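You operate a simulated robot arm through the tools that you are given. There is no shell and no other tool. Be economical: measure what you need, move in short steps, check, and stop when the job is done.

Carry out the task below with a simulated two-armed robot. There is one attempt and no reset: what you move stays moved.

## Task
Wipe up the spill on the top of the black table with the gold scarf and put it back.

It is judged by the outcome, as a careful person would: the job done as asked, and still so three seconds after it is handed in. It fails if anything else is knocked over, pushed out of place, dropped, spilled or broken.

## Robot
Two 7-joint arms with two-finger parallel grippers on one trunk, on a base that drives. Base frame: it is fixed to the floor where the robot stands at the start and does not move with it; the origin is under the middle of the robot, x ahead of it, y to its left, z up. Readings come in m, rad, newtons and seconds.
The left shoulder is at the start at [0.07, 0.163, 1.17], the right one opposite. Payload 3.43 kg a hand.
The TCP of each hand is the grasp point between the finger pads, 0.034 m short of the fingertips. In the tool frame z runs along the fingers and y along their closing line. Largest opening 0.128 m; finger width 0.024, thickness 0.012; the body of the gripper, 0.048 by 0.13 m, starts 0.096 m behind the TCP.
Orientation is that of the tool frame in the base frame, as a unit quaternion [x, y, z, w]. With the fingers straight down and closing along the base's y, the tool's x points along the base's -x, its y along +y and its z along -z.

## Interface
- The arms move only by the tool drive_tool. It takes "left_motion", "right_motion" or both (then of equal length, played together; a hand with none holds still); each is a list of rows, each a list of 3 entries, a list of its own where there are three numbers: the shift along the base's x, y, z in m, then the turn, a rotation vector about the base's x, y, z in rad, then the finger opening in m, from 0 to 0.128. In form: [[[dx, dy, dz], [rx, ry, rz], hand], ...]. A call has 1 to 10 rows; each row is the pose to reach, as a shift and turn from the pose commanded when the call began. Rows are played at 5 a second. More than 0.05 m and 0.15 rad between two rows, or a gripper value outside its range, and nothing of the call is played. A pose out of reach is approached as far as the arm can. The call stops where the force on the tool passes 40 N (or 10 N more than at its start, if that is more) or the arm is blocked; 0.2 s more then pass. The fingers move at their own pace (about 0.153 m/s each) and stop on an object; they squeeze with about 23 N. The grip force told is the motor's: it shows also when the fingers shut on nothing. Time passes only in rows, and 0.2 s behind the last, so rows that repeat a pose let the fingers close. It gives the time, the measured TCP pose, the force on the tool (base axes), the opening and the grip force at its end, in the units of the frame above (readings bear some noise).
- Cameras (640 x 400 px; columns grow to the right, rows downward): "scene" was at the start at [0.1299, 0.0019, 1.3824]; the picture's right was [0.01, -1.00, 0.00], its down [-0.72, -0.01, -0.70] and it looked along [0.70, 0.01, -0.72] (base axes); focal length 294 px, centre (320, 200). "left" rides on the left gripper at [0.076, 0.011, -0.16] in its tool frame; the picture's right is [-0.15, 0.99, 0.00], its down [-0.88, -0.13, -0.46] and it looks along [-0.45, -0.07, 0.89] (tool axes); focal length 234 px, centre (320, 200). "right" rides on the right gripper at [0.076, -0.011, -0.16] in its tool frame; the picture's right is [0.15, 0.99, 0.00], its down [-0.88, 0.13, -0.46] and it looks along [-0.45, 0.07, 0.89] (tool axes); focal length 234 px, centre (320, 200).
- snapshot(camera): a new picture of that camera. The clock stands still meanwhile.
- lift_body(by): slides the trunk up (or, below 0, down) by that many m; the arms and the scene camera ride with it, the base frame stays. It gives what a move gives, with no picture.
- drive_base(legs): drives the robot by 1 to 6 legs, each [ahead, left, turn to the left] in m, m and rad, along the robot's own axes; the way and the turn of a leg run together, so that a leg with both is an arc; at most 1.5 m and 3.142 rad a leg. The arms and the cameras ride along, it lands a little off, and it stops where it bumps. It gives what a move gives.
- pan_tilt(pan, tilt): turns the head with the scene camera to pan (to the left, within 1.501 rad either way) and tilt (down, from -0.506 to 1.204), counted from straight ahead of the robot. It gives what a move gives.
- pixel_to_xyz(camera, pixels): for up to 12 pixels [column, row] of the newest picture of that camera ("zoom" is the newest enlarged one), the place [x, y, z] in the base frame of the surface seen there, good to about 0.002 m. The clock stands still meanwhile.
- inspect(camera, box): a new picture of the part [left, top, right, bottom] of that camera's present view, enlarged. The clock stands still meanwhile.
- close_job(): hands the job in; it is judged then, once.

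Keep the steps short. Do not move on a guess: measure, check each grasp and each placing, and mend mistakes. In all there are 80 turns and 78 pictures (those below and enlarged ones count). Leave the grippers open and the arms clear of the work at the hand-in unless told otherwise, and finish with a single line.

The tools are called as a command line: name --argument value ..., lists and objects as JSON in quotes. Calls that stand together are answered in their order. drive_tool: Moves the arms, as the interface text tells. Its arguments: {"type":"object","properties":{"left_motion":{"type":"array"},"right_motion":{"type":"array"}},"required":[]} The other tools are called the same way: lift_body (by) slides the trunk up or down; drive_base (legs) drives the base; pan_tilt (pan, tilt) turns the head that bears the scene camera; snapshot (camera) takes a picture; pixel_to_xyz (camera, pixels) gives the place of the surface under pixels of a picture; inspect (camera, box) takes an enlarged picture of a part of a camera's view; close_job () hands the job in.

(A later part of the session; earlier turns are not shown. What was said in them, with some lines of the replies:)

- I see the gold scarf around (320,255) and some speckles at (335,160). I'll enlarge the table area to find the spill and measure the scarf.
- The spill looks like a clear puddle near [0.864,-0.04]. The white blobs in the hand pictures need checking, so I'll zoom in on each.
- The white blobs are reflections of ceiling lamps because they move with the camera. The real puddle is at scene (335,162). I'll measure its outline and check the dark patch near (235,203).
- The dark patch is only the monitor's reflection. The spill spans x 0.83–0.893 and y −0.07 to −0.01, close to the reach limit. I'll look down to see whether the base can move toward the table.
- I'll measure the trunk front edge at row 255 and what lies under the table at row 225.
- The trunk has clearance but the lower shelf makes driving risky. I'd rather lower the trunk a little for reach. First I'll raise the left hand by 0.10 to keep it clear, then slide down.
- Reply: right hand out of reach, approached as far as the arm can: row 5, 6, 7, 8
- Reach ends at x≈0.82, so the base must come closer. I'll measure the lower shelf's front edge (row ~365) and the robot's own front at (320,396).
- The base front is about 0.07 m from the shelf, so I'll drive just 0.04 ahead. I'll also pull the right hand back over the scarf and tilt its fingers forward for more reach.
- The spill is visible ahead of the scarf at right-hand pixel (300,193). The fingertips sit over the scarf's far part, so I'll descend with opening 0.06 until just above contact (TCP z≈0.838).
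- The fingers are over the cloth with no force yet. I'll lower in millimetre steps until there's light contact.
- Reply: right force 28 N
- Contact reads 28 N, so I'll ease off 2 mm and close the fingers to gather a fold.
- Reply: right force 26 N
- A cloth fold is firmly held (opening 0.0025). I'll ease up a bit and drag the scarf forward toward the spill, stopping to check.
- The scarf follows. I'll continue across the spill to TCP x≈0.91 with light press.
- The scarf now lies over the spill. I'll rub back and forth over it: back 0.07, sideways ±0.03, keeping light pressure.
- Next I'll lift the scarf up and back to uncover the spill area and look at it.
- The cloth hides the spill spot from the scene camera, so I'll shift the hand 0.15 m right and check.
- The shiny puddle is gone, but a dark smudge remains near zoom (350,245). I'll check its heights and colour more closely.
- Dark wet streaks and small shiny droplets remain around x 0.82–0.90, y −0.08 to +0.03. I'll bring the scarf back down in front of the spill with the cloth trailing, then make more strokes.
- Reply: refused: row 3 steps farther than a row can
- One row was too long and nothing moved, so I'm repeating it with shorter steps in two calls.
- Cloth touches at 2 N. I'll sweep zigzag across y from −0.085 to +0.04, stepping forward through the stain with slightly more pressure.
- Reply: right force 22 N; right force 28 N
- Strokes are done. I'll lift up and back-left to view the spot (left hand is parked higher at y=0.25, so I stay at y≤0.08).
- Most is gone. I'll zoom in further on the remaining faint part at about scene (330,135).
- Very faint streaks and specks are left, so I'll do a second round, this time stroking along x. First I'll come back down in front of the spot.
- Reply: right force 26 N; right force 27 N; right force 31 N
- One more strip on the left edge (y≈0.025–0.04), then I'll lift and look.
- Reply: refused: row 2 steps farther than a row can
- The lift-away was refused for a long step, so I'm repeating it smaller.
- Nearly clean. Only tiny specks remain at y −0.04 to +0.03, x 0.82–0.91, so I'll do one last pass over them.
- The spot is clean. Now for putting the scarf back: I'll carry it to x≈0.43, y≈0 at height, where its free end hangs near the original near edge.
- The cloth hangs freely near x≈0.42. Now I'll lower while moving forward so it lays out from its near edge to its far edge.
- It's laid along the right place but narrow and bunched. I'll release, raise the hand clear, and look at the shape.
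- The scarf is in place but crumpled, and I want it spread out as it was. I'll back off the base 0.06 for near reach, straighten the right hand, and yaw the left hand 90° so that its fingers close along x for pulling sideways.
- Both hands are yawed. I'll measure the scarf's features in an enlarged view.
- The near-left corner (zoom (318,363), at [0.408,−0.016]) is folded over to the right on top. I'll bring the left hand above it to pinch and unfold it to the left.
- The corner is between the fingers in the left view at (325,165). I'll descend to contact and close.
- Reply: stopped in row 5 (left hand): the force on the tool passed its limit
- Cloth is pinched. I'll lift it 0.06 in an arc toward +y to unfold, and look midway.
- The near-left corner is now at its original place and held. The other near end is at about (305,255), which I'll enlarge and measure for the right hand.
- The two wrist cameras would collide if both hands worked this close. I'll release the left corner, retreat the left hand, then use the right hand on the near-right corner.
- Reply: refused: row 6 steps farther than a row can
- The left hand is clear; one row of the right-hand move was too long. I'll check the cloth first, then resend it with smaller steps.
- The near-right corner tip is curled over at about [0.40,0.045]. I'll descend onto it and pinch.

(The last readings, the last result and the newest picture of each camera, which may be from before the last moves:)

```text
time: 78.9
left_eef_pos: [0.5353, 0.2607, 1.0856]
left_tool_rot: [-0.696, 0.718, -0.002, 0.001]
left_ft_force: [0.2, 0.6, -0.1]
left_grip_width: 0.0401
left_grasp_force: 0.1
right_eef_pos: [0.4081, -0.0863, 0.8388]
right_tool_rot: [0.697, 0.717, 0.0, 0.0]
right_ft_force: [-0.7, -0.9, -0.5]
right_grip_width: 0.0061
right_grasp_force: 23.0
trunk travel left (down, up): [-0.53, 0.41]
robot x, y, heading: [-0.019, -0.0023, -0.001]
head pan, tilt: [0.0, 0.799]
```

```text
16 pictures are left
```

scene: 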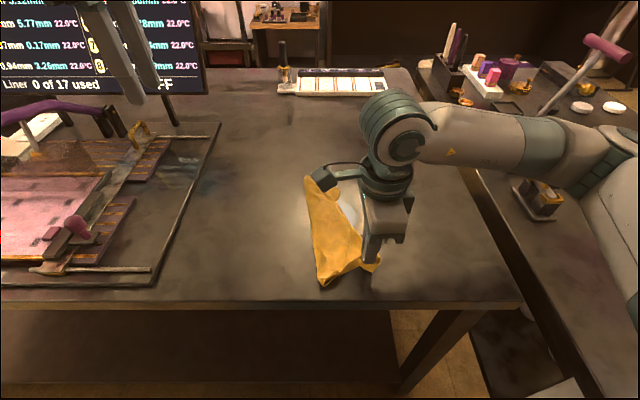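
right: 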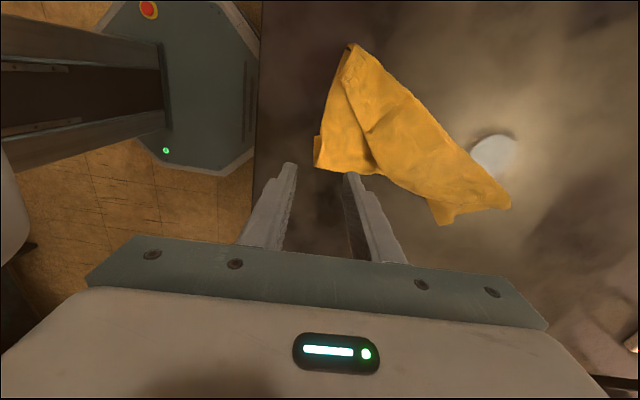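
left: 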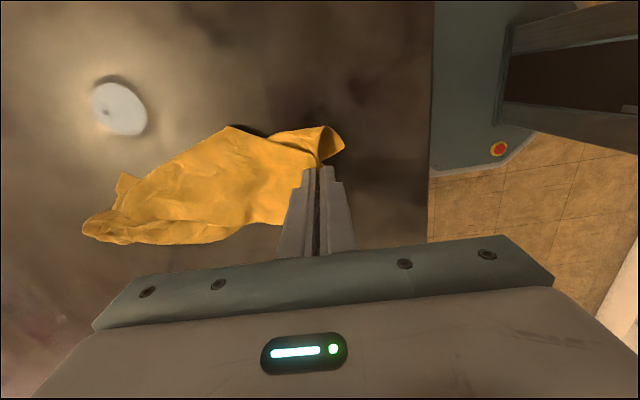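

The cloth's near end followed the right hand, so I need both hands pulling together. I'll lean both hands outward (tops apart) so that their cameras stay clear, with the right still holding its corner and moving 0.04 forward.

drive_tool --right_motion '[[[0.01, 0, 0.002], [0.13, 0, 0], 0.0], [[0.02, 0, 0.004], [0.26, 0, 0], 0.0], [[0.03, 0, 0.006], [0.38, 0, 0], 0.0], [[0.04, 0, 0.006], [0.5, 0, 0], 0.0]]' --left_motion '[[[-0.02, 0, 0], [-0.13, 0, 0], 0.04], [[-0.04, 0, 0], [-0.26, 0, 0], 0.04], [[-0.06, -0.02, 0], [-0.38, 0, 0], 0.04], [[-0.08, -0.05, 0], [-0.5, 0, 0], 0.04]]'

inspect --camera "scene" --box '[270, 160, 430, 300]'

pixel_to_xyz --camera "scene" --pixels '[[325, 282], [322, 275], [330, 280], [335, 270], [345, 275], [318, 260], [305, 182], [335, 182], [360, 260], [315, 285]]'

```text
time: 79.9
left_eef_pos: [0.4536, 0.2117, 1.0875]
left_tool_rot: [-0.675, 0.695, -0.18, -0.172]
left_ft_force: [0.4, -0.5, 0.2]
left_grip_width: 0.04
left_grasp_force: 0.0
right_eef_pos: [0.4498, -0.0876, 0.8458]
right_tool_rot: [0.675, 0.695, 0.178, -0.173]
right_ft_force: [-0.8, -0.2, -0.1]
right_grip_width: 0.0059
right_grasp_force: 23.2
trunk travel left (down, up): [-0.53, 0.41]
robot x, y, heading: [-0.0183, 0.0017, -0.002]
head pan, tilt: [0.0, 0.799]
```

```text
2.86 times, centred on (350, 230) of scene
```

zoom: 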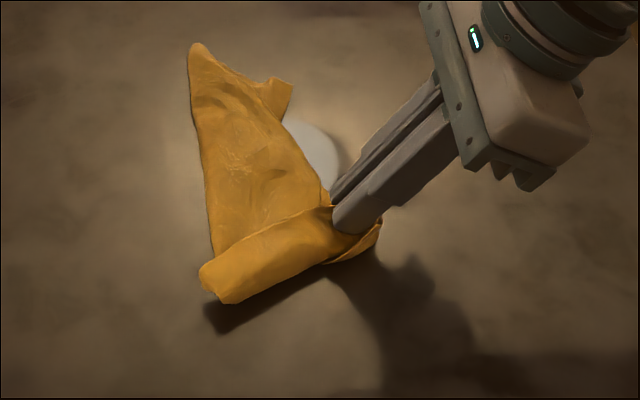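

```text
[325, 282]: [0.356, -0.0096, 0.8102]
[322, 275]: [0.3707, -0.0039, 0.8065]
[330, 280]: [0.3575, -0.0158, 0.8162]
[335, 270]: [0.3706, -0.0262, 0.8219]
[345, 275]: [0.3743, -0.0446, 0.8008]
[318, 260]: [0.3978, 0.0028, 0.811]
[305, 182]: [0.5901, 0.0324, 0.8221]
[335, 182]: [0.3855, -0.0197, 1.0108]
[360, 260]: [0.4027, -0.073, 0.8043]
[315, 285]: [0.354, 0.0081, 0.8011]
```

The left end of the near edge is at zoom (215,285); I'll measure it in the zoomed picture.

pixel_to_xyz --camera "zoom" --pixels '[[205, 275], [225, 300], [225, 275], [250, 260], [240, 292], [210, 200], [195, 50], [288, 85], [370, 240], [290, 250]]'

```text
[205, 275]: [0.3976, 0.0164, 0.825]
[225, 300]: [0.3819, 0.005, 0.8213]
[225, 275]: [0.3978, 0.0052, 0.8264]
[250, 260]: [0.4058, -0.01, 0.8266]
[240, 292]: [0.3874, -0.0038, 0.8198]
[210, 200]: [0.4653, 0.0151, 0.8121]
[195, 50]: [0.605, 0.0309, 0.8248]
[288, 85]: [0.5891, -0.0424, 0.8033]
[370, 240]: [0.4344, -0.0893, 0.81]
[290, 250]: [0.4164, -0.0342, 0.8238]
```

The rolled left end is at [0.39,0.01], z up to 0.825. The left hand goes there with opening 0.05.

drive_tool --left_motion '[[[-0.01, -0.03, -0.03], [0, 0, 0], 0.05], [[-0.02, -0.06, -0.06], [0, 0, 0], 0.05], [[-0.03, -0.09, -0.09], [0, 0, 0], 0.05], [[-0.04, -0.12, -0.115], [0, 0, 0], 0.05], [[-0.05, -0.15, -0.14], [0, 0, 0], 0.05], [[-0.06, -0.175, -0.17], [0, 0, 0], 0.05], [[-0.062, -0.188, -0.205], [0, 0, 0], 0.05], [[-0.062, -0.19, -0.235], [0, 0, 0], 0.05], [[-0.062, -0.19, -0.247], [0, 0, 0], 0.05]]'

snapshot --camera "left"

```text
time: 81.9
left_eef_pos: [0.398, 0.0219, 0.8467]
left_tool_rot: [-0.674, 0.695, -0.178, -0.174]
left_ft_force: [0.0, -0.1, -0.6]
left_grip_width: 0.0501
left_grasp_force: 0.1
left hand out of reach, approached as far as the arm can: row 9
right_eef_pos: [0.4509, -0.0854, 0.8445]
right_tool_rot: [0.675, 0.695, 0.178, -0.172]
right_ft_force: [1.2, -0.7, -0.3]
right_grip_width: 0.0058
right_grasp_force: 22.8
trunk travel left (down, up): [-0.53, 0.41]
robot x, y, heading: [-0.0208, -0.0017, -0.002]
head pan, tilt: [0.0, 0.799]
```

```text
14 pictures are left
```

left: 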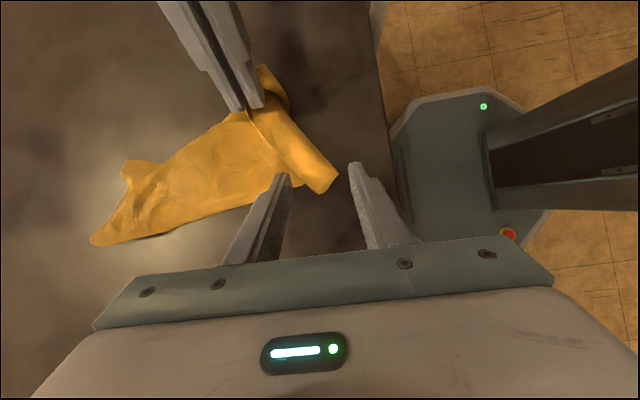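

The fingers straddle the roll end at (325,180). I'll nudge in 8 mm, close, and check the grip reading.

drive_tool --left_motion '[[[0.0, -0.008, 0], [0, 0, 0], 0.05], [[0.0, -0.008, 0], [0, 0, 0], 0.02], [[0, -0.008, 0], [0, 0, 0], 0.0], [[0, -0.008, 0], [0, 0, 0], 0.0]]'

drive_tool --left_motion '[[[0.005, 0.01, 0.01], [0, 0, 0], 0.0], [[0.01, 0.035, 0.015], [0, 0, 0], 0.0], [[0.015, 0.06, 0.015], [0, 0, 0], 0.0], [[0.02, 0.08, 0.015], [0, 0, 0], 0.0]]' --right_motion '[[[0, 0, 0.005], [0, 0, 0], 0.0], [[0, 0, 0.01], [0, 0, 0], 0.0], [[-0.005, -0.005, 0.015], [0, 0, 0], 0.0], [[-0.01, -0.01, 0.015], [0, 0, 0], 0.0]]'

snapshot --camera "scene"

```text
time: 82.9
left_eef_pos: [0.3972, 0.0128, 0.8461]
left_tool_rot: [-0.674, 0.695, -0.178, -0.174]
left_ft_force: [0.4, 0.1, 0.0]
left_grip_width: 0.0022
left_grasp_force: 22.9
right_eef_pos: [0.4505, -0.0877, 0.8455]
right_tool_rot: [0.675, 0.695, 0.177, -0.172]
right_ft_force: [-0.6, 0.2, -0.4]
right_grip_width: 0.006
right_grasp_force: 23.6
trunk travel left (down, up): [-0.53, 0.41]
robot x, y, heading: [-0.0196, -0.0029, -0.004]
head pan, tilt: [0.0, 0.799]
```

```text
time: 83.9
left_eef_pos: [0.4149, 0.096, 0.8582]
left_tool_rot: [-0.675, 0.695, -0.178, -0.172]
left_ft_force: [-0.5, -0.5, -0.1]
left_grip_width: 0.0001
left_grasp_force: 22.9
right_eef_pos: [0.44, -0.0979, 0.8597]
right_tool_rot: [0.676, 0.695, 0.176, -0.17]
right_ft_force: [-0.2, -0.2, 0.0]
right_grip_width: 0.0017
right_grasp_force: 23.0
trunk travel left (down, up): [-0.53, 0.41]
robot x, y, heading: [-0.0161, -0.0032, -0.002]
head pan, tilt: [0.0, 0.799]
```

```text
13 pictures are left
```

scene: 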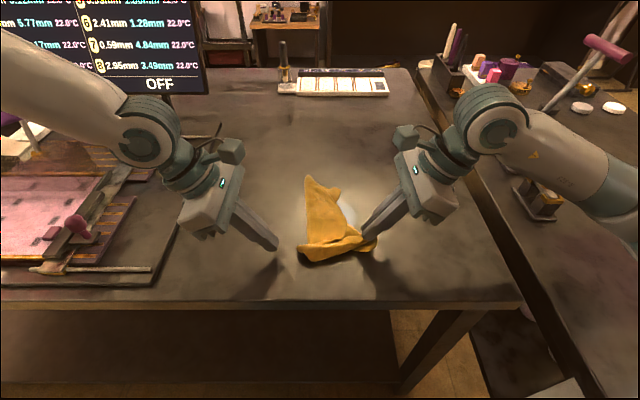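

The left grip slipped off (opening 0). The left end is now near (303,253), so I'll measure it and retry deeper.

inspect --camera "scene" --box '[270, 165, 398, 275]'

pixel_to_xyz --camera "scene" --pixels '[[300, 250], [306, 260], [312, 252], [320, 257], [330, 250], [320, 245], [308, 230], [308, 182], [338, 190], [355, 245]]'

```text
3.64 times, centred on (334, 220) of scene
```

zoom: 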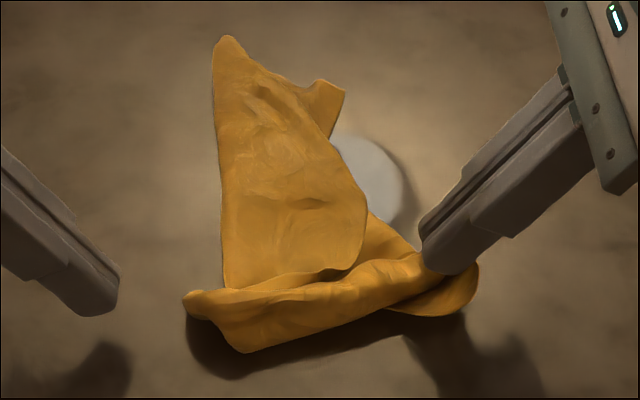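

```text
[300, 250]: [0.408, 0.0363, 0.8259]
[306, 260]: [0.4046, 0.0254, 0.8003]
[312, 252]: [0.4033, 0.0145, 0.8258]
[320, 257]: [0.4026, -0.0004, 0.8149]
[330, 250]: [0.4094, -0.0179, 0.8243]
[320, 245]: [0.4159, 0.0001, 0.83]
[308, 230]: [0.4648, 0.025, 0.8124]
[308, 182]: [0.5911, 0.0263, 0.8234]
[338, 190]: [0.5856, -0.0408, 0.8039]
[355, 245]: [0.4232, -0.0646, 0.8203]
```

I'll retry: open, slide in along −y with fingers straddling the roll 2 cm deeper and lower, and close.

drive_tool --left_motion '[[[-0.008, 0, 0.0], [0, 0, 0], 0.06], [[-0.01, 0, -0.01], [0, 0, 0], 0.06], [[-0.01, -0.03, -0.016], [0, 0, 0], 0.06], [[-0.01, -0.055, -0.018], [0, 0, 0], 0.06], [[-0.01, -0.075, -0.019], [0, 0, 0], 0.06], [[-0.01, -0.075, -0.019], [0, 0, 0], 0.03], [[-0.01, -0.075, -0.019], [0, 0, 0], 0.0], [[-0.01, -0.075, -0.019], [0, 0, 0], 0.0], [[-0.01, -0.075, -0.019], [0, 0, 0], 0.0]]' --right_motion '[[[0, 0, -0.005], [0, 0, 0], 0.0], [[0, 0, -0.01], [0, 0, 0], 0.0], [[0, 0, -0.013], [0, 0, 0], 0.0], [[0, 0, -0.013], [0, 0, 0], 0.0], [[0, 0, -0.013], [0, 0, 0], 0.0], [[0, 0, -0.013], [0, 0, 0], 0.0], [[0, 0, -0.013], [0, 0, 0], 0.0], [[0, 0, -0.013], [0, 0, 0], 0.0], [[0, 0, -0.013], [0, 0, 0], 0.0]]'

drive_tool --left_motion '[[[0.0, 0.01, 0.01], [0, 0, 0], 0.0], [[0.0, 0.03, 0.015], [0, 0, 0], 0.0], [[0.005, 0.05, 0.015], [0, 0, 0], 0.0], [[0.01, 0.07, 0.015], [0, 0, 0], 0.0]]' --right_motion '[[[0, 0, 0.005], [0, 0, 0], 0.0], [[0, 0, 0.01], [0, 0, 0], 0.0], [[0.0, -0.005, 0.013], [0, 0, 0], 0.0], [[0.0, -0.01, 0.013], [0, 0, 0], 0.0]]'

snapshot --camera "scene"

```text
time: 85.9
left_eef_pos: [0.4072, 0.0175, 0.841]
left_tool_rot: [-0.674, 0.695, -0.18, -0.173]
left_ft_force: [0.7, 0.1, 0.4]
left_grip_width: 0.0029
left_grasp_force: 22.9
right_eef_pos: [0.4398, -0.096, 0.8465]
right_tool_rot: [0.675, 0.695, 0.178, -0.172]
right_ft_force: [-0.3, -0.6, 0.7]
right_grip_width: 0.0018
right_grasp_force: 23.1
trunk travel left (down, up): [-0.53, 0.41]
robot x, y, heading: [-0.0211, -0.0013, -0.001]
head pan, tilt: [0.0, 0.799]
```

```text
time: 86.9
left_eef_pos: [0.4155, 0.0883, 0.857]
left_tool_rot: [-0.675, 0.694, -0.182, -0.172]
left_ft_force: [3.6, -24.4, -1.7]
left_grip_width: 0.0021
left_grasp_force: 23.0
right_eef_pos: [0.4392, -0.1058, 0.8599]
right_tool_rot: [0.674, 0.696, 0.177, -0.173]
right_ft_force: [-4.2, 23.7, 0.6]
right_grip_width: 0.0017
right_grasp_force: 22.9
trunk travel left (down, up): [-0.53, 0.41]
robot x, y, heading: [-0.0209, -0.0044, 0.001]
head pan, tilt: [0.0, 0.799]
```

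```text
11 pictures are left
```

scene: 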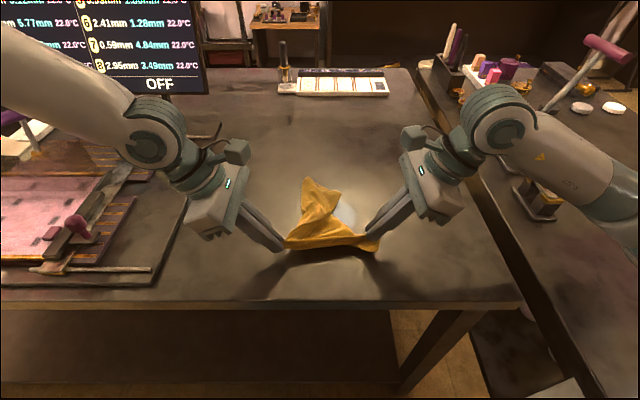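

Both hands now hold the near edge taut (24 N), span about 0.16 m. I'll relax slightly, then lift both like a curtain while moving forward so that gravity unfolds the rest.

drive_tool --left_motion '[[[0.0, -0.006, 0.02], [0, 0, 0], 0.0], [[0.02, -0.006, 0.06], [0, 0, 0], 0.0], [[0.04, -0.006, 0.1], [0, 0, 0], 0.0], [[0.06, -0.006, 0.14], [0, 0, 0], 0.0], [[0.08, -0.006, 0.18], [0, 0, 0], 0.0], [[0.1, -0.006, 0.22], [0, 0, 0], 0.0], [[0.13, -0.006, 0.25], [0, 0, 0], 0.0], [[0.17, -0.006, 0.27], [0, 0, 0], 0.0], [[0.2, -0.006, 0.27], [0, 0, 0], 0.0], [[0.2, -0.006, 0.27], [0, 0, 0], 0.0]]' --right_motion '[[[0.0, 0, 0.02], [0, 0, 0], 0.0], [[0.015, 0, 0.06], [0, 0, 0], 0.0], [[0.03, 0, 0.1], [0, 0, 0], 0.0], [[0.045, 0, 0.14], [0, 0, 0], 0.0], [[0.065, 0, 0.18], [0, 0, 0], 0.0], [[0.085, 0, 0.22], [0, 0, 0], 0.0], [[0.11, 0, 0.25], [0, 0, 0], 0.0], [[0.145, 0, 0.27], [0, 0, 0], 0.0], [[0.175, 0, 0.27], [0, 0, 0], 0.0], [[0.175, 0, 0.27], [0, 0, 0], 0.0]]'

snapshot --camera "scene"

```text
time: 89.1
left_eef_pos: [0.6179, 0.0832, 1.1266]
left_tool_rot: [-0.675, 0.694, -0.181, -0.172]
left_ft_force: [0.6, -4.4, -0.9]
left_grip_width: 0.0024
left_grasp_force: 23.1
right_eef_pos: [0.6123, -0.105, 1.1318]
right_tool_rot: [0.674, 0.696, 0.178, -0.172]
right_ft_force: [0.5, 4.7, 0.5]
right_grip_width: 0.0014
right_grasp_force: 23.1
trunk travel left (down, up): [-0.53, 0.41]
robot x, y, heading: [-0.0221, -0.001, -0.002]
head pan, tilt: [0.0, 0.799]
```

```text
10 pictures are left
```

scene: 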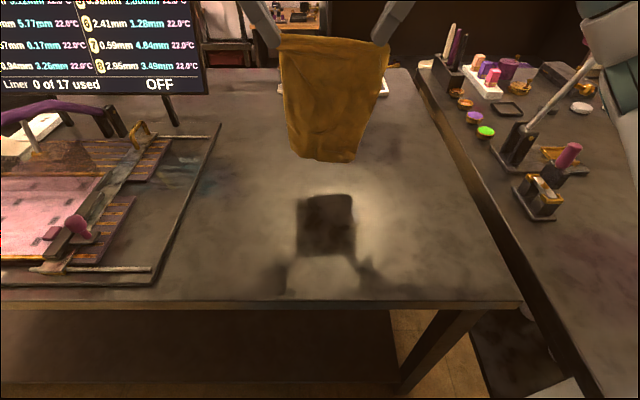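

The scarf hangs as a clean curtain. I'll swing it down like a sheet: far edge touches near x≈0.67, then hands arc back toward the robot while lowering.

drive_tool --left_motion '[[[0.025, 0.005, -0.02], [0, 0, 0], 0.0], [[0.05, 0.01, -0.042], [0, 0, 0], 0.0], [[0.05, 0.01, -0.042], [0, 0, 0], 0.0], [[0.007, 0.01, -0.048], [0, 0, 0], 0.0], [[-0.037, 0.01, -0.06], [0, 0, 0], 0.0], [[-0.078, 0.01, -0.08], [0, 0, 0], 0.0], [[-0.115, 0.01, -0.106], [0, 0, 0], 0.0]]' --right_motion '[[[0.025, 0.005, -0.02], [0, 0, 0], 0.0], [[0.05, 0.01, -0.042], [0, 0, 0], 0.0], [[0.05, 0.01, -0.042], [0, 0, 0], 0.0], [[0.007, 0.01, -0.048], [0, 0, 0], 0.0], [[-0.037, 0.01, -0.06], [0, 0, 0], 0.0], [[-0.078, 0.01, -0.08], [0, 0, 0], 0.0], [[-0.115, 0.01, -0.106], [0, 0, 0], 0.0]]'

drive_tool --left_motion '[[[-0.032, 0, -0.032], [0, 0, 0], 0.0], [[-0.058, 0, -0.069], [0, 0, 0], 0.0], [[-0.077, 0, -0.108], [0, 0, 0], 0.0], [[-0.088, 0, -0.148], [0, 0, 0], 0.0], [[-0.091, 0, -0.175], [0, 0, 0], 0.0]]' --right_motion '[[[-0.032, 0, -0.032], [0, 0, 0], 0.0], [[-0.058, 0, -0.069], [0, 0, 0], 0.0], [[-0.077, 0, -0.108], [0, 0, 0], 0.0], [[-0.088, 0, -0.148], [0, 0, 0], 0.0], [[-0.091, 0, -0.178], [0, 0, 0], 0.0]]'

snapshot --camera "scene"

```text
time: 90.7
left_eef_pos: [0.5012, 0.0821, 1.0201]
left_tool_rot: [-0.673, 0.698, -0.177, -0.169]
left_ft_force: [0.1, -5.0, 0.1]
left_grip_width: 0.0025
left_grasp_force: 22.9
right_eef_pos: [0.4941, -0.1053, 1.0263]
right_tool_rot: [0.675, 0.693, 0.181, -0.175]
right_ft_force: [-0.3, 4.8, 0.6]
right_grip_width: 0.0015
right_grasp_force: 22.8
trunk travel left (down, up): [-0.53, 0.41]
robot x, y, heading: [-0.0215, -0.0002, 0.001]
head pan, tilt: [0.0, 0.799]
```

```text
time: 91.9
left_eef_pos: [0.3979, 0.0976, 0.8514]
left_tool_rot: [-0.676, 0.694, -0.186, -0.167]
left_ft_force: [-1.1, -8.0, 0.0]
left_grip_width: 0.0022
left_grasp_force: 23.7
right_eef_pos: [0.3949, -0.0912, 0.8515]
right_tool_rot: [0.671, 0.699, 0.18, -0.17]
right_ft_force: [-2.1, 6.7, 1.1]
right_grip_width: 0.0018
right_grasp_force: 23.3
trunk travel left (down, up): [-0.53, 0.41]
robot x, y, heading: [-0.0241, 0.0059, 0.006]
head pan, tilt: [0.0, 0.799]
```

```text
9 pictures are left
```

scene: 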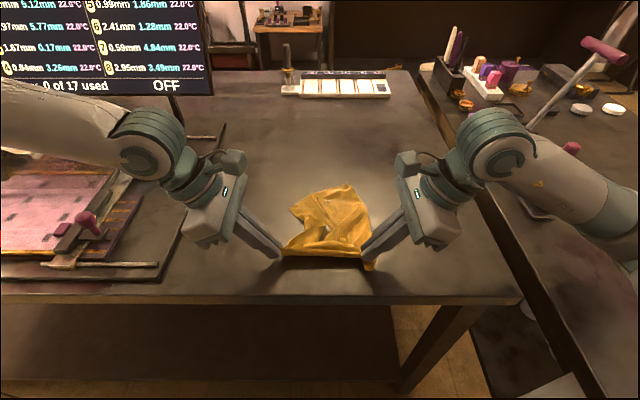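

It's laid much flatter now. I'll lower a few millimetres, release both hands, and retreat outward and up.

drive_tool --left_motion '[[[0.0, -0.004, -0.006], [0, 0, 0], 0.0], [[0, -0.004, -0.006], [0, 0, 0], 0.02], [[0, -0.004, -0.006], [0, 0, 0], 0.04], [[0, 0.015, 0.02], [0, 0, 0], 0.04], [[0, 0.035, 0.055], [0, 0, 0], 0.04], [[0.01, 0.06, 0.095], [0, 0, 0], 0.04], [[0.02, 0.08, 0.135], [0, 0, 0], 0.04], [[0.04, 0.1, 0.17], [0, 0, 0], 0.04], [[0.06, 0.12, 0.205], [0, 0, 0], 0.04], [[0.08, 0.14, 0.235], [0, 0, 0], 0.04]]' --right_motion '[[[0.0, 0.004, -0.006], [0, 0, 0], 0.0], [[0, 0.004, -0.006], [0, 0, 0], 0.02], [[0, 0.004, -0.006], [0, 0, 0], 0.04], [[0, -0.015, 0.02], [0, 0, 0], 0.04], [[0, -0.035, 0.055], [0, 0, 0], 0.04], [[0.01, -0.06, 0.095], [0, 0, 0], 0.04], [[0.02, -0.08, 0.135], [0, 0, 0], 0.04], [[0.04, -0.1, 0.17], [0, 0, 0], 0.04], [[0.06, -0.12, 0.205], [0, 0, 0], 0.04], [[0.08, -0.14, 0.235], [0, 0, 0], 0.04]]'

inspect --camera "scene" --box '[240, 150, 420, 290]'

pixel_to_xyz --camera "zoom" --pixels '[[170, 200], [380, 110], [150, 350], [450, 370], [300, 250], [450, 240], [300, 350], [300, 160]]'

```text
time: 94.1
left_eef_pos: [0.49, 0.235, 1.081]
left_tool_rot: [-0.675, 0.694, -0.18, -0.173]
left_ft_force: [-1.4, 0.1, -0.9]
left_grip_width: 0.0399
left_grasp_force: 0.0
right_eef_pos: [0.4884, -0.2382, 1.0783]
right_tool_rot: [0.674, 0.696, 0.177, -0.172]
right_ft_force: [-0.9, 0.2, -0.4]
right_grip_width: 0.0399
right_grasp_force: 0.0
trunk travel left (down, up): [-0.53, 0.41]
robot x, y, heading: [-0.0198, 0.0067, -0.008]
head pan, tilt: [0.0, 0.799]
```

```text
2.86 times, centred on (330, 220) of scene
```

zoom: 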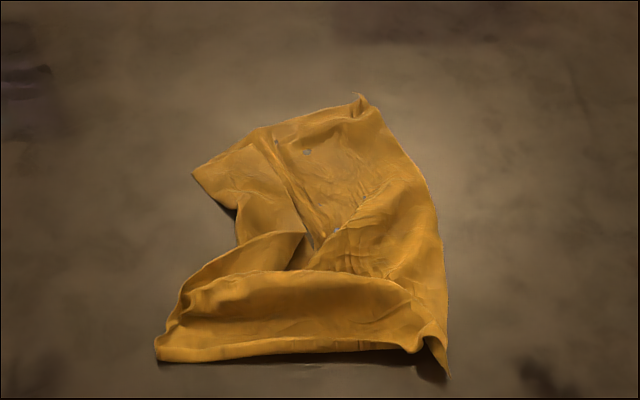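

```text
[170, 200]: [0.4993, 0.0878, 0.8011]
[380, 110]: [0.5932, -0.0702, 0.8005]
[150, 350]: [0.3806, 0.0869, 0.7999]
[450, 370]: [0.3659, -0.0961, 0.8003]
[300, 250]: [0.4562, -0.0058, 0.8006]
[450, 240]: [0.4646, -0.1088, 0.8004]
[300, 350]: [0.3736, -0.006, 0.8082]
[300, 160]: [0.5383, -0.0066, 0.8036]
```

The scarf is now spread out, x 0.37–0.60, roughly 0.06 short of its original place and with the far-left corner pulled in. I'll measure its far corners to pull them forward.

pixel_to_xyz --camera "zoom" --pixels '[[198, 173], [215, 175], [240, 170], [267, 130], [360, 100], [365, 115], [345, 125], [380, 125], [270, 175], [390, 150]]'

```text
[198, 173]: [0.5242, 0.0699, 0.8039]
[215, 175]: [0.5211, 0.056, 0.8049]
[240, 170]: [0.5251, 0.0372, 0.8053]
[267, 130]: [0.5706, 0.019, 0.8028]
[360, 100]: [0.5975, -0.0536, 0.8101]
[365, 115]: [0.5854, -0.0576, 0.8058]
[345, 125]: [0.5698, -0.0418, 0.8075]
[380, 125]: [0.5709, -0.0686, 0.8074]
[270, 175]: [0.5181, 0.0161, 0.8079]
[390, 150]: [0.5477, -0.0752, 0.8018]
```

The left pinch goes at about [0.523,0.052] and the right at [0.578,−0.058]. Both descend together.

drive_tool --left_motion '[[[0.005, -0.03, -0.03], [0, 0, 0], 0.04], [[0.01, -0.06, -0.06], [0, 0, 0], 0.04], [[0.015, -0.09, -0.09], [0, 0, 0], 0.04], [[0.02, -0.12, -0.12], [0, 0, 0], 0.04], [[0.025, -0.145, -0.15], [0, 0, 0], 0.04], [[0.03, -0.162, -0.185], [0, 0, 0], 0.04], [[0.033, -0.167, -0.22], [0, 0, 0], 0.04], [[0.033, -0.167, -0.238], [0, 0, 0], 0.04], [[0.033, -0.167, -0.243], [0, 0, 0], 0.04]]' --right_motion '[[[0.015, 0.03, -0.03], [0, 0, 0], 0.04], [[0.03, 0.06, -0.06], [0, 0, 0], 0.04], [[0.045, 0.09, -0.09], [0, 0, 0], 0.04], [[0.06, 0.12, -0.12], [0, 0, 0], 0.04], [[0.075, 0.145, -0.15], [0, 0, 0], 0.04], [[0.085, 0.16, -0.185], [0, 0, 0], 0.04], [[0.09, 0.164, -0.22], [0, 0, 0], 0.04], [[0.09, 0.164, -0.236], [0, 0, 0], 0.04], [[0.09, 0.164, -0.241], [0, 0, 0], 0.04]]'

```text
time: 95.6
left_eef_pos: [0.5187, 0.1661, 1.0166]
left_tool_rot: [0.692, -0.67, 0.259, 0.075]
left_ft_force: [-0.2, -1.3, 11.1]
left_grip_width: 0.0398
left_grasp_force: 0.1
right_eef_pos: [0.5617, 0.0098, 0.907]
right_tool_rot: [0.638, 0.728, 0.178, -0.181]
right_ft_force: [1.5, -0.5, -0.2]
right_grip_width: 0.0401
right_grasp_force: 0.0
trunk travel left (down, up): [-0.53, 0.41]
robot x, y, heading: [-0.0262, 0.0438, 0.095]
head pan, tilt: [0.0, 0.799]
stopped in row 7 (left hand): the arm was blocked; the commanded pose is now the measured one
```

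The left arm was blocked and the base got nudged (heading 0.095). I'll look around before moving anything.

pan_tilt --pan 0.5 --tilt 0.7

snapshot --camera "scene"

```text
time: 96.5
left_eef_pos: [0.5088, 0.1671, 1.0118]
left_tool_rot: [0.692, -0.67, 0.257, 0.076]
left_ft_force: [0.0, 0.2, -1.8]
left_grip_width: 0.0396
left_grasp_force: 0.0
right_eef_pos: [0.5554, 0.0153, 0.9091]
right_tool_rot: [0.634, 0.731, 0.178, -0.18]
right_ft_force: [-0.9, 0.5, 0.3]
right_grip_width: 0.0398
right_grasp_force: 0.0
trunk travel left (down, up): [-0.53, 0.41]
robot x, y, heading: [-0.0283, 0.0437, 0.104]
head pan, tilt: [0.499, 0.7]
```

```text
7 pictures are left
```

scene: 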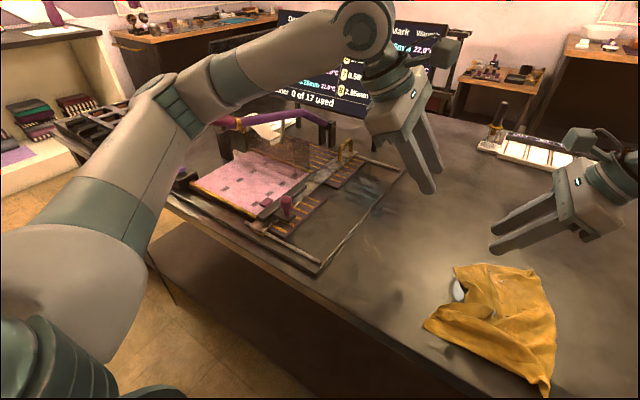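

The left elbow met the purple handle of the press at pixel (230,122). Raising the trunk 0.2 m takes the arm straight up off it.

lift_body --by 0.2

inspect --camera "scene" --box '[0, 0, 640, 400]'

```text
time: 98.7
left_eef_pos: [0.5299, 0.1733, 1.1884]
left_tool_rot: [0.693, -0.67, 0.248, 0.097]
left_ft_force: [0.3, 0.5, 0.2]
left_grip_width: 0.0402
left_grasp_force: 0.2
right_eef_pos: [0.5738, 0.0196, 1.0967]
right_tool_rot: [0.641, 0.726, 0.169, -0.181]
right_ft_force: [-0.4, 0.5, 0.4]
right_grip_width: 0.0399
right_grasp_force: 0.0
trunk travel left (down, up): [-0.73, 0.21]
robot x, y, heading: [-0.025, 0.0414, 0.095]
head pan, tilt: [0.499, 0.7]
```

```text
1.00 times, centred on (320, 200) of scene
```

zoom: 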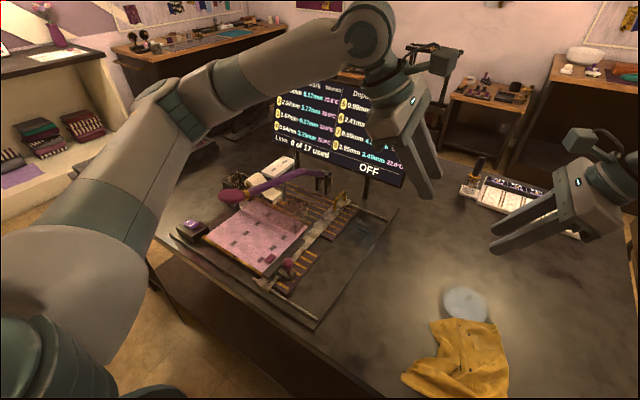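

Nothing is knocked over. I'll check that the press frame hasn't shifted: its far-right corner was near [0.834,0.284].

pixel_to_xyz --camera "zoom" --pixels '[[399, 208], [396, 212], [316, 327], [390, 220], [405, 395], [505, 395], [490, 325], [432, 322], [460, 380]]'

```text
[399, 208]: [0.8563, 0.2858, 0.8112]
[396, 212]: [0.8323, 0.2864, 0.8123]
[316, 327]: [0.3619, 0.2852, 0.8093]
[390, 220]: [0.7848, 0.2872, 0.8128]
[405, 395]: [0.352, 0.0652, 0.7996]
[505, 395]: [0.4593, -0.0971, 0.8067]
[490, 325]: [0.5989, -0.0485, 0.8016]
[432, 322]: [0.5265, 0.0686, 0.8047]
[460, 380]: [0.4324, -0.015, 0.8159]
```

The frame edge still lies straight at y≈0.286, so the press hasn't moved. I'll raise and un-lean the left hand to keep it out of the way, then straighten the base.

drive_tool --left_motion '[[[0, 0.02, 0.03], [0.12, 0, 0], 0.06], [[0, 0.04, 0.06], [0.24, 0, 0], 0.09], [[0, 0.06, 0.08], [0.36, 0, 0], 0.12], [[0, 0.08, 0.1], [0.48, 0, 0], 0.128]]'

drive_base --legs '[[0, -0.042, -0.096]]'

pan_tilt --pan 0.1 --tilt 0.9

snapshot --camera "scene"

```text
time: 99.7
left_eef_pos: [0.5295, 0.2512, 1.2891]
left_tool_rot: [-0.695, 0.71, -0.08, 0.072]
left_ft_force: [1.1, 0.3, -1.4]
left_grip_width: 0.1278
left_grasp_force: 0.2
right_eef_pos: [0.5735, 0.0175, 1.0971]
right_tool_rot: [0.641, 0.727, 0.169, -0.181]
right_ft_force: [-0.8, -0.5, -0.3]
right_grip_width: 0.0399
right_grasp_force: 0.0
trunk travel left (down, up): [-0.73, 0.21]
robot x, y, heading: [-0.0249, 0.0427, 0.096]
head pan, tilt: [0.499, 0.7]
```

```text
time: 100.6
left_eef_pos: [0.5488, 0.1649, 1.2883]
left_tool_rot: [-0.663, 0.741, -0.086, 0.066]
left_ft_force: [-0.1, 0.4, -0.3]
left_grip_width: 0.1283
left_grasp_force: 0.1
right_eef_pos: [0.5702, -0.0729, 1.0986]
right_tool_rot: [0.674, 0.697, 0.175, -0.171]
right_ft_force: [-0.5, 0.2, -0.7]
right_grip_width: 0.0401
right_grasp_force: 0.1
trunk travel left (down, up): [-0.73, 0.21]
robot x, y, heading: [-0.0183, -0.0006, 0.002]
head pan, tilt: [0.499, 0.7]
```

```text
time: 101.4
left_eef_pos: [0.5478, 0.1586, 1.2881]
left_tool_rot: [-0.663, 0.741, -0.086, 0.068]
left_ft_force: [0.4, 0.0, 0.1]
left_grip_width: 0.1281
left_grasp_force: 0.1
right_eef_pos: [0.5707, -0.0769, 1.097]
right_tool_rot: [0.674, 0.696, 0.177, -0.172]
right_ft_force: [0.2, -0.7, 0.2]
right_grip_width: 0.0398
right_grasp_force: 0.1
trunk travel left (down, up): [-0.73, 0.21]
robot x, y, heading: [-0.0246, 0.0031, -0.002]
head pan, tilt: [0.099, 0.901]
```

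```text
5 pictures are left
```

scene: 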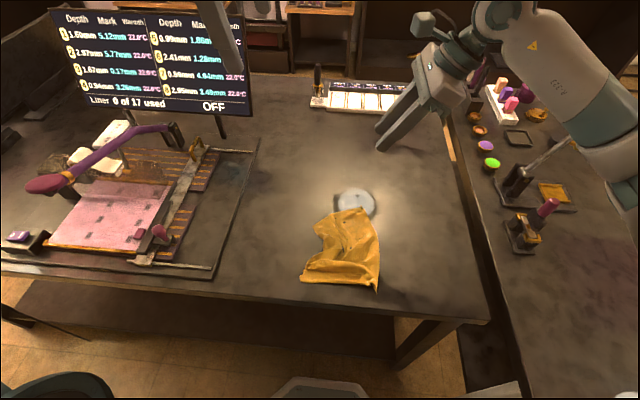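

Base is straight again and everything is upright. The right hand is right above the scarf's far-right part, so I'll descend to [0.576,−0.055] and pinch.

drive_tool --right_motion '[[[0.004, 0.006, -0.045], [0, 0, 0], 0.04], [[0.004, 0.006, -0.09], [0, 0, 0], 0.04], [[0.004, 0.006, -0.135], [0, 0, 0], 0.04], [[0.004, 0.006, -0.18], [0, 0, 0], 0.04], [[0.004, 0.006, -0.22], [0, 0, 0], 0.04], [[0.004, 0.006, -0.25], [0, 0, 0], 0.04], [[0.004, 0.006, -0.261], [0, 0, 0], 0.04], [[0.004, 0.006, -0.261], [0, 0, 0], 0.02], [[0.004, 0.006, -0.261], [0, 0, 0], 0.0], [[0.004, 0.006, -0.261], [0, 0, 0], 0.0]]'

```text
time: 103.6
left_eef_pos: [0.5482, 0.1591, 1.2878]
left_tool_rot: [-0.663, 0.741, -0.084, 0.068]
left_ft_force: [0.1, 0.6, 0.8]
left_grip_width: 0.1277
left_grasp_force: 0.2
right_eef_pos: [0.5727, -0.0694, 0.8353]
right_tool_rot: [0.673, 0.697, 0.177, -0.172]
right_ft_force: [-1.2, -0.3, 7.4]
right_grip_width: 0.002
right_grasp_force: 22.9
trunk travel left (down, up): [-0.73, 0.21]
robot x, y, heading: [-0.0219, 0.0008, -0.0]
head pan, tilt: [0.099, 0.901]
```

Gripped (opening 0.002). I'll drag forward 0.085, release, and rise.

drive_tool --right_motion '[[[0.0, 0, 0.003], [0, 0, 0], 0.0], [[0.025, -0.005, 0.003], [0, 0, 0], 0.0], [[0.05, -0.01, 0.003], [0, 0, 0], 0.0], [[0.075, -0.015, 0.003], [0, 0, 0], 0.0], [[0.09, -0.018, 0.002], [0, 0, 0], 0.0], [[0.09, -0.018, 0.002], [0, 0, 0], 0.02], [[0.09, -0.018, 0.002], [0, 0, 0], 0.04], [[0.09, -0.03, 0.03], [0, 0, 0], 0.04], [[0.09, -0.05, 0.07], [0, 0, 0], 0.04], [[0.09, -0.07, 0.11], [0, 0, 0], 0.04]]'

snapshot --camera "scene"

pixel_to_xyz --camera "scene" --pixels '[[316, 215], [320, 225], [325, 218], [360, 200], [340, 205], [303, 275], [376, 280], [330, 210], [350, 240]]'

```text
time: 105.8
left_eef_pos: [0.548, 0.1598, 1.2874]
left_tool_rot: [-0.662, 0.742, -0.085, 0.067]
left_ft_force: [-0.1, -0.5, -0.7]
left_grip_width: 0.1283
left_grasp_force: 0.0
right_eef_pos: [0.6624, -0.1435, 0.9463]
right_tool_rot: [0.673, 0.697, 0.177, -0.172]
right_ft_force: [0.3, -0.4, 0.3]
right_grip_width: 0.0399
right_grasp_force: 0.0
trunk travel left (down, up): [-0.73, 0.21]
robot x, y, heading: [-0.0239, -0.0002, -0.001]
head pan, tilt: [0.099, 0.901]
```

```text
4 pictures are left
```

scene: 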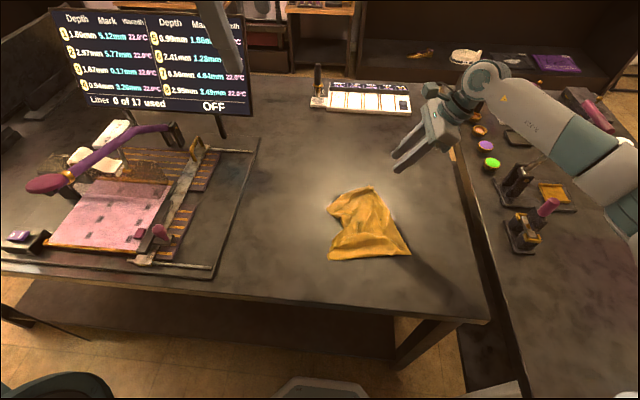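

```text
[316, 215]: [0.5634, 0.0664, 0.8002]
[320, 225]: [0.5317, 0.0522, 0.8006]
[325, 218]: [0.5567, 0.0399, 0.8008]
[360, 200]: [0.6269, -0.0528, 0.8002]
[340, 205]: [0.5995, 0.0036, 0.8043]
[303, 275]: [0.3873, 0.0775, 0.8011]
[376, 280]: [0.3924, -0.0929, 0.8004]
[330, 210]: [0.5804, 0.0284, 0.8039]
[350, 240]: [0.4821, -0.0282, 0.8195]
```

The scarf is now farther forward, centred near [0.53,−0.05]. I'll pinch the far-left corner at [0.575,0.02] and draw it left and forward, which also recentres it.

drive_tool --right_motion '[[[-0.02, 0.035, 0], [0, 0, 0], 0.04], [[-0.04, 0.07, 0], [0, 0, 0], 0.04], [[-0.06, 0.105, 0], [0, 0, 0], 0.04], [[-0.08, 0.135, -0.02], [0, 0, 0], 0.04], [[-0.088, 0.147, -0.06], [0, 0, 0], 0.04], [[-0.088, 0.147, -0.095], [0, 0, 0], 0.04], [[-0.088, 0.147, -0.11], [0, 0, 0], 0.04], [[-0.088, 0.147, -0.1105], [0, 0, 0], 0.02], [[-0.088, 0.147, -0.1105], [0, 0, 0], 0.0], [[-0.088, 0.147, -0.1105], [0, 0, 0], 0.0]]'

drive_tool --right_motion '[[[0.0, 0, 0.004], [0, 0, 0], 0.0], [[0.015, 0.025, 0.006], [0, 0, 0], 0.0], [[0.03, 0.05, 0.006], [0, 0, 0], 0.0], [[0.045, 0.075, 0.005], [0, 0, 0], 0.0], [[0.055, 0.09, 0.003], [0, 0, 0], 0.0]]'

drive_tool --right_motion '[[[0, 0, 0], [0, 0, 0], 0.02], [[0, 0, 0], [0, 0, 0], 0.04], [[0, 0, 0.03], [0, 0, 0], 0.04], [[0, -0.02, 0.07], [0, 0, 0], 0.06], [[0, -0.05, 0.11], [0, 0, 0], 0.08], [[0, -0.09, 0.13], [0, 0, 0], 0.1], [[0, -0.13, 0.15], [0, 0, 0], 0.128], [[0, -0.17, 0.17], [0, 0, 0], 0.128], [[0, -0.21, 0.19], [0, 0, 0], 0.128], [[0, -0.25, 0.2], [0, 0, 0], 0.128]]'

snapshot --camera "scene"

```text
time: 108.0
left_eef_pos: [0.5476, 0.1606, 1.2891]
left_tool_rot: [-0.663, 0.741, -0.084, 0.068]
left_ft_force: [0.2, 0.5, 0.5]
left_grip_width: 0.1281
left_grasp_force: 0.0
right_eef_pos: [0.5754, 0.0066, 0.8361]
right_tool_rot: [0.674, 0.696, 0.178, -0.172]
right_ft_force: [3.0, 0.3, 12.4]
right_grip_width: 0.0022
right_grasp_force: 22.7
trunk travel left (down, up): [-0.73, 0.21]
robot x, y, heading: [-0.0198, 0.0023, -0.002]
head pan, tilt: [0.099, 0.901]
```

```text
time: 109.2
left_eef_pos: [0.5481, 0.1609, 1.2885]
left_tool_rot: [-0.662, 0.742, -0.084, 0.068]
left_ft_force: [0.8, 0.3, 0.5]
left_grip_width: 0.1279
left_grasp_force: 0.0
right_eef_pos: [0.6314, 0.0947, 0.8383]
right_tool_rot: [0.674, 0.696, 0.176, -0.174]
right_ft_force: [0.4, -0.6, 0.3]
right_grip_width: 0.0023
right_grasp_force: 22.8
trunk travel left (down, up): [-0.73, 0.21]
robot x, y, heading: [-0.0183, 0.0008, 0.005]
head pan, tilt: [0.099, 0.901]
```

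```text
time: 111.4
left_eef_pos: [0.5478, 0.1588, 1.2872]
left_tool_rot: [-0.662, 0.742, -0.084, 0.068]
left_ft_force: [0.4, 0.2, -0.3]
left_grip_width: 0.1278
left_grasp_force: 0.0
right_eef_pos: [0.6303, -0.155, 1.0389]
right_tool_rot: [0.673, 0.697, 0.176, -0.173]
right_ft_force: [-1.1, -0.7, -0.7]
right_grip_width: 0.128
right_grasp_force: 0.2
trunk travel left (down, up): [-0.73, 0.21]
robot x, y, heading: [-0.0233, 0.003, 0.005]
head pan, tilt: [0.099, 0.901]
```

```text
3 pictures are left
```

scene: 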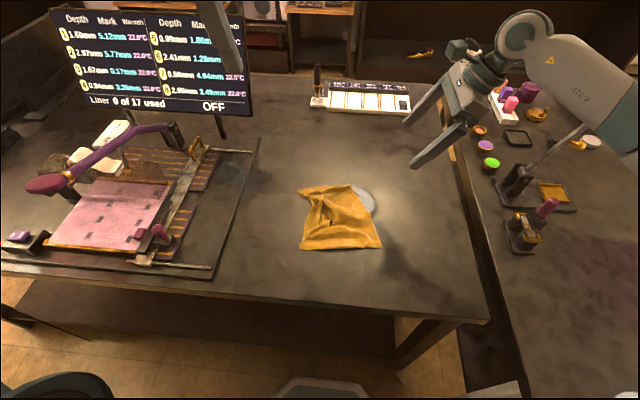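

Now it looks spread and roughly centred. I'll measure its corners against the original ones.

pixel_to_xyz --camera "scene" --pixels '[[301, 189], [351, 185], [302, 248], [380, 246], [340, 215], [372, 215], [340, 130], [348, 125], [332, 140], [310, 220]]'

inspect --camera "scene" --box '[270, 100, 430, 260]'

```text
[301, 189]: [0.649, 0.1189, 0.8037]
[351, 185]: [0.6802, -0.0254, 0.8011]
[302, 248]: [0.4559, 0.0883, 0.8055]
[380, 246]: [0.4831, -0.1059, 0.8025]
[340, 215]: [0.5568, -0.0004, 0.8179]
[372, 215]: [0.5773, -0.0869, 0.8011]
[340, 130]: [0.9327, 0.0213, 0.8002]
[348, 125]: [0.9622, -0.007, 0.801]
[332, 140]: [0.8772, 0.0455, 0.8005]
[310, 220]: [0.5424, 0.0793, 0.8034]
```

```text
2.50 times, centred on (350, 180) of scene
```

zoom: 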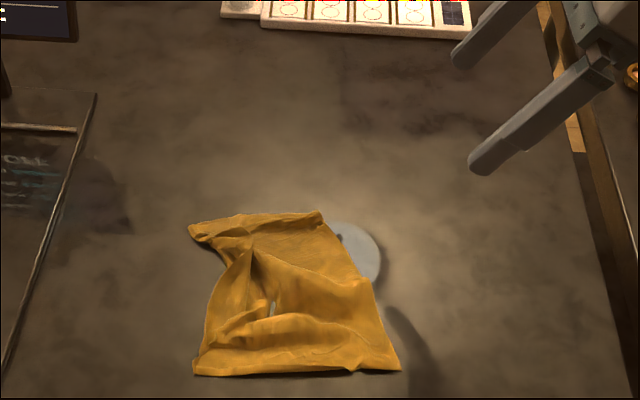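

The scarf covers x 0.46–0.68, y −0.106 to 0.119 (originally 0.40–0.68, −0.117 to 0.122). One gentle pull of the near edge back by 0.045 m should finish the job.

drive_tool --right_motion '[[[-0.03, 0.025, -0.02], [0, 0, 0], 0.1], [[-0.06, 0.05, -0.04], [0, 0, 0], 0.07], [[-0.09, 0.075, -0.06], [0, 0, 0], 0.05], [[-0.12, 0.1, -0.08], [0, 0, 0], 0.04], [[-0.145, 0.125, -0.11], [0, 0, 0], 0.04], [[-0.152, 0.129, -0.155], [0, 0, 0], 0.04], [[-0.152, 0.129, -0.19], [0, 0, 0], 0.04], [[-0.152, 0.129, -0.203], [0, 0, 0], 0.04], [[-0.152, 0.129, -0.203], [0, 0, 0], 0.015], [[-0.152, 0.129, -0.203], [0, 0, 0], 0.0]]'

drive_tool --right_motion '[[[0, 0, 0.002], [0, 0, 0], 0.0], [[-0.015, 0, 0.003], [0, 0, 0], 0.0], [[-0.03, 0, 0.003], [0, 0, 0], 0.0], [[-0.045, 0, 0.002], [0, 0, 0], 0.0], [[-0.045, 0, 0.001], [0, 0, 0], 0.02], [[-0.045, 0, 0.001], [0, 0, 0], 0.04], [[-0.045, -0.005, 0.03], [0, 0, 0], 0.04]]'

drive_tool --right_motion '[[[0, -0.01, 0.04], [0, 0, 0], 0.06], [[0, -0.03, 0.08], [0, 0, 0], 0.09], [[0, -0.06, 0.11], [0, 0, 0], 0.128], [[0.02, -0.1, 0.13], [0, 0, 0], 0.128], [[0.04, -0.14, 0.15], [0, 0, 0], 0.128], [[0.06, -0.18, 0.17], [0, 0, 0], 0.128], [[0.08, -0.22, 0.18], [0, 0, 0], 0.128]]'

snapshot --camera "scene"

```text
time: 113.6
left_eef_pos: [0.5485, 0.1599, 1.2879]
left_tool_rot: [-0.662, 0.741, -0.085, 0.068]
left_ft_force: [0.7, 0.7, 0.4]
left_grip_width: 0.1279
left_grasp_force: 0.2
right_eef_pos: [0.4792, -0.0264, 0.8375]
right_tool_rot: [0.674, 0.696, 0.177, -0.172]
right_ft_force: [-0.3, -0.6, 5.3]
right_grip_width: 0.002
right_grasp_force: 22.9
trunk travel left (down, up): [-0.73, 0.21]
robot x, y, heading: [-0.0193, -0.0039, 0.002]
head pan, tilt: [0.099, 0.901]
```

```text
time: 115.2
left_eef_pos: [0.5483, 0.1602, 1.2893]
left_tool_rot: [-0.663, 0.741, -0.085, 0.067]
left_ft_force: [-0.4, 0.0, 0.5]
left_grip_width: 0.1278
left_grasp_force: 0.0
right_eef_pos: [0.4336, -0.0308, 0.8655]
right_tool_rot: [0.674, 0.696, 0.177, -0.172]
right_ft_force: [0.2, 0.6, -0.9]
right_grip_width: 0.0404
right_grasp_force: 0.0
trunk travel left (down, up): [-0.73, 0.21]
robot x, y, heading: [-0.0247, -0.0, -0.005]
head pan, tilt: [0.099, 0.901]
```

```text
time: 116.8
left_eef_pos: [0.5494, 0.1596, 1.2877]
left_tool_rot: [-0.662, 0.741, -0.083, 0.069]
left_ft_force: [-0.4, 0.1, 0.3]
left_grip_width: 0.1281
left_grasp_force: 0.1
right_eef_pos: [0.5145, -0.248, 1.0462]
right_tool_rot: [0.674, 0.696, 0.178, -0.172]
right_ft_force: [0.6, -0.4, 0.1]
right_grip_width: 0.128
right_grasp_force: 0.1
trunk travel left (down, up): [-0.73, 0.21]
robot x, y, heading: [-0.0214, 0.0034, -0.0]
head pan, tilt: [0.099, 0.901]
```

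```text
1 pictures are left
```

scene: 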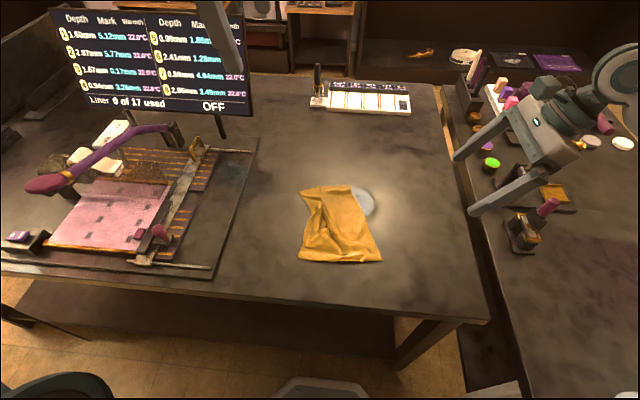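

The scarf lies flat in its original place at about x 0.42–0.68 and y −0.11 to 0.12. The spill spot is clean, both hands are open and clear, and nothing is knocked over. I'm handing it in.

close_job

```text
The job is handed in.
```

The spill on the black table is wiped up and the gold scarf is back within a few centimetres of where it lay, slightly creased; the left arm once bumped the press handle, but the press frame measured unmoved and nothing was knocked over.
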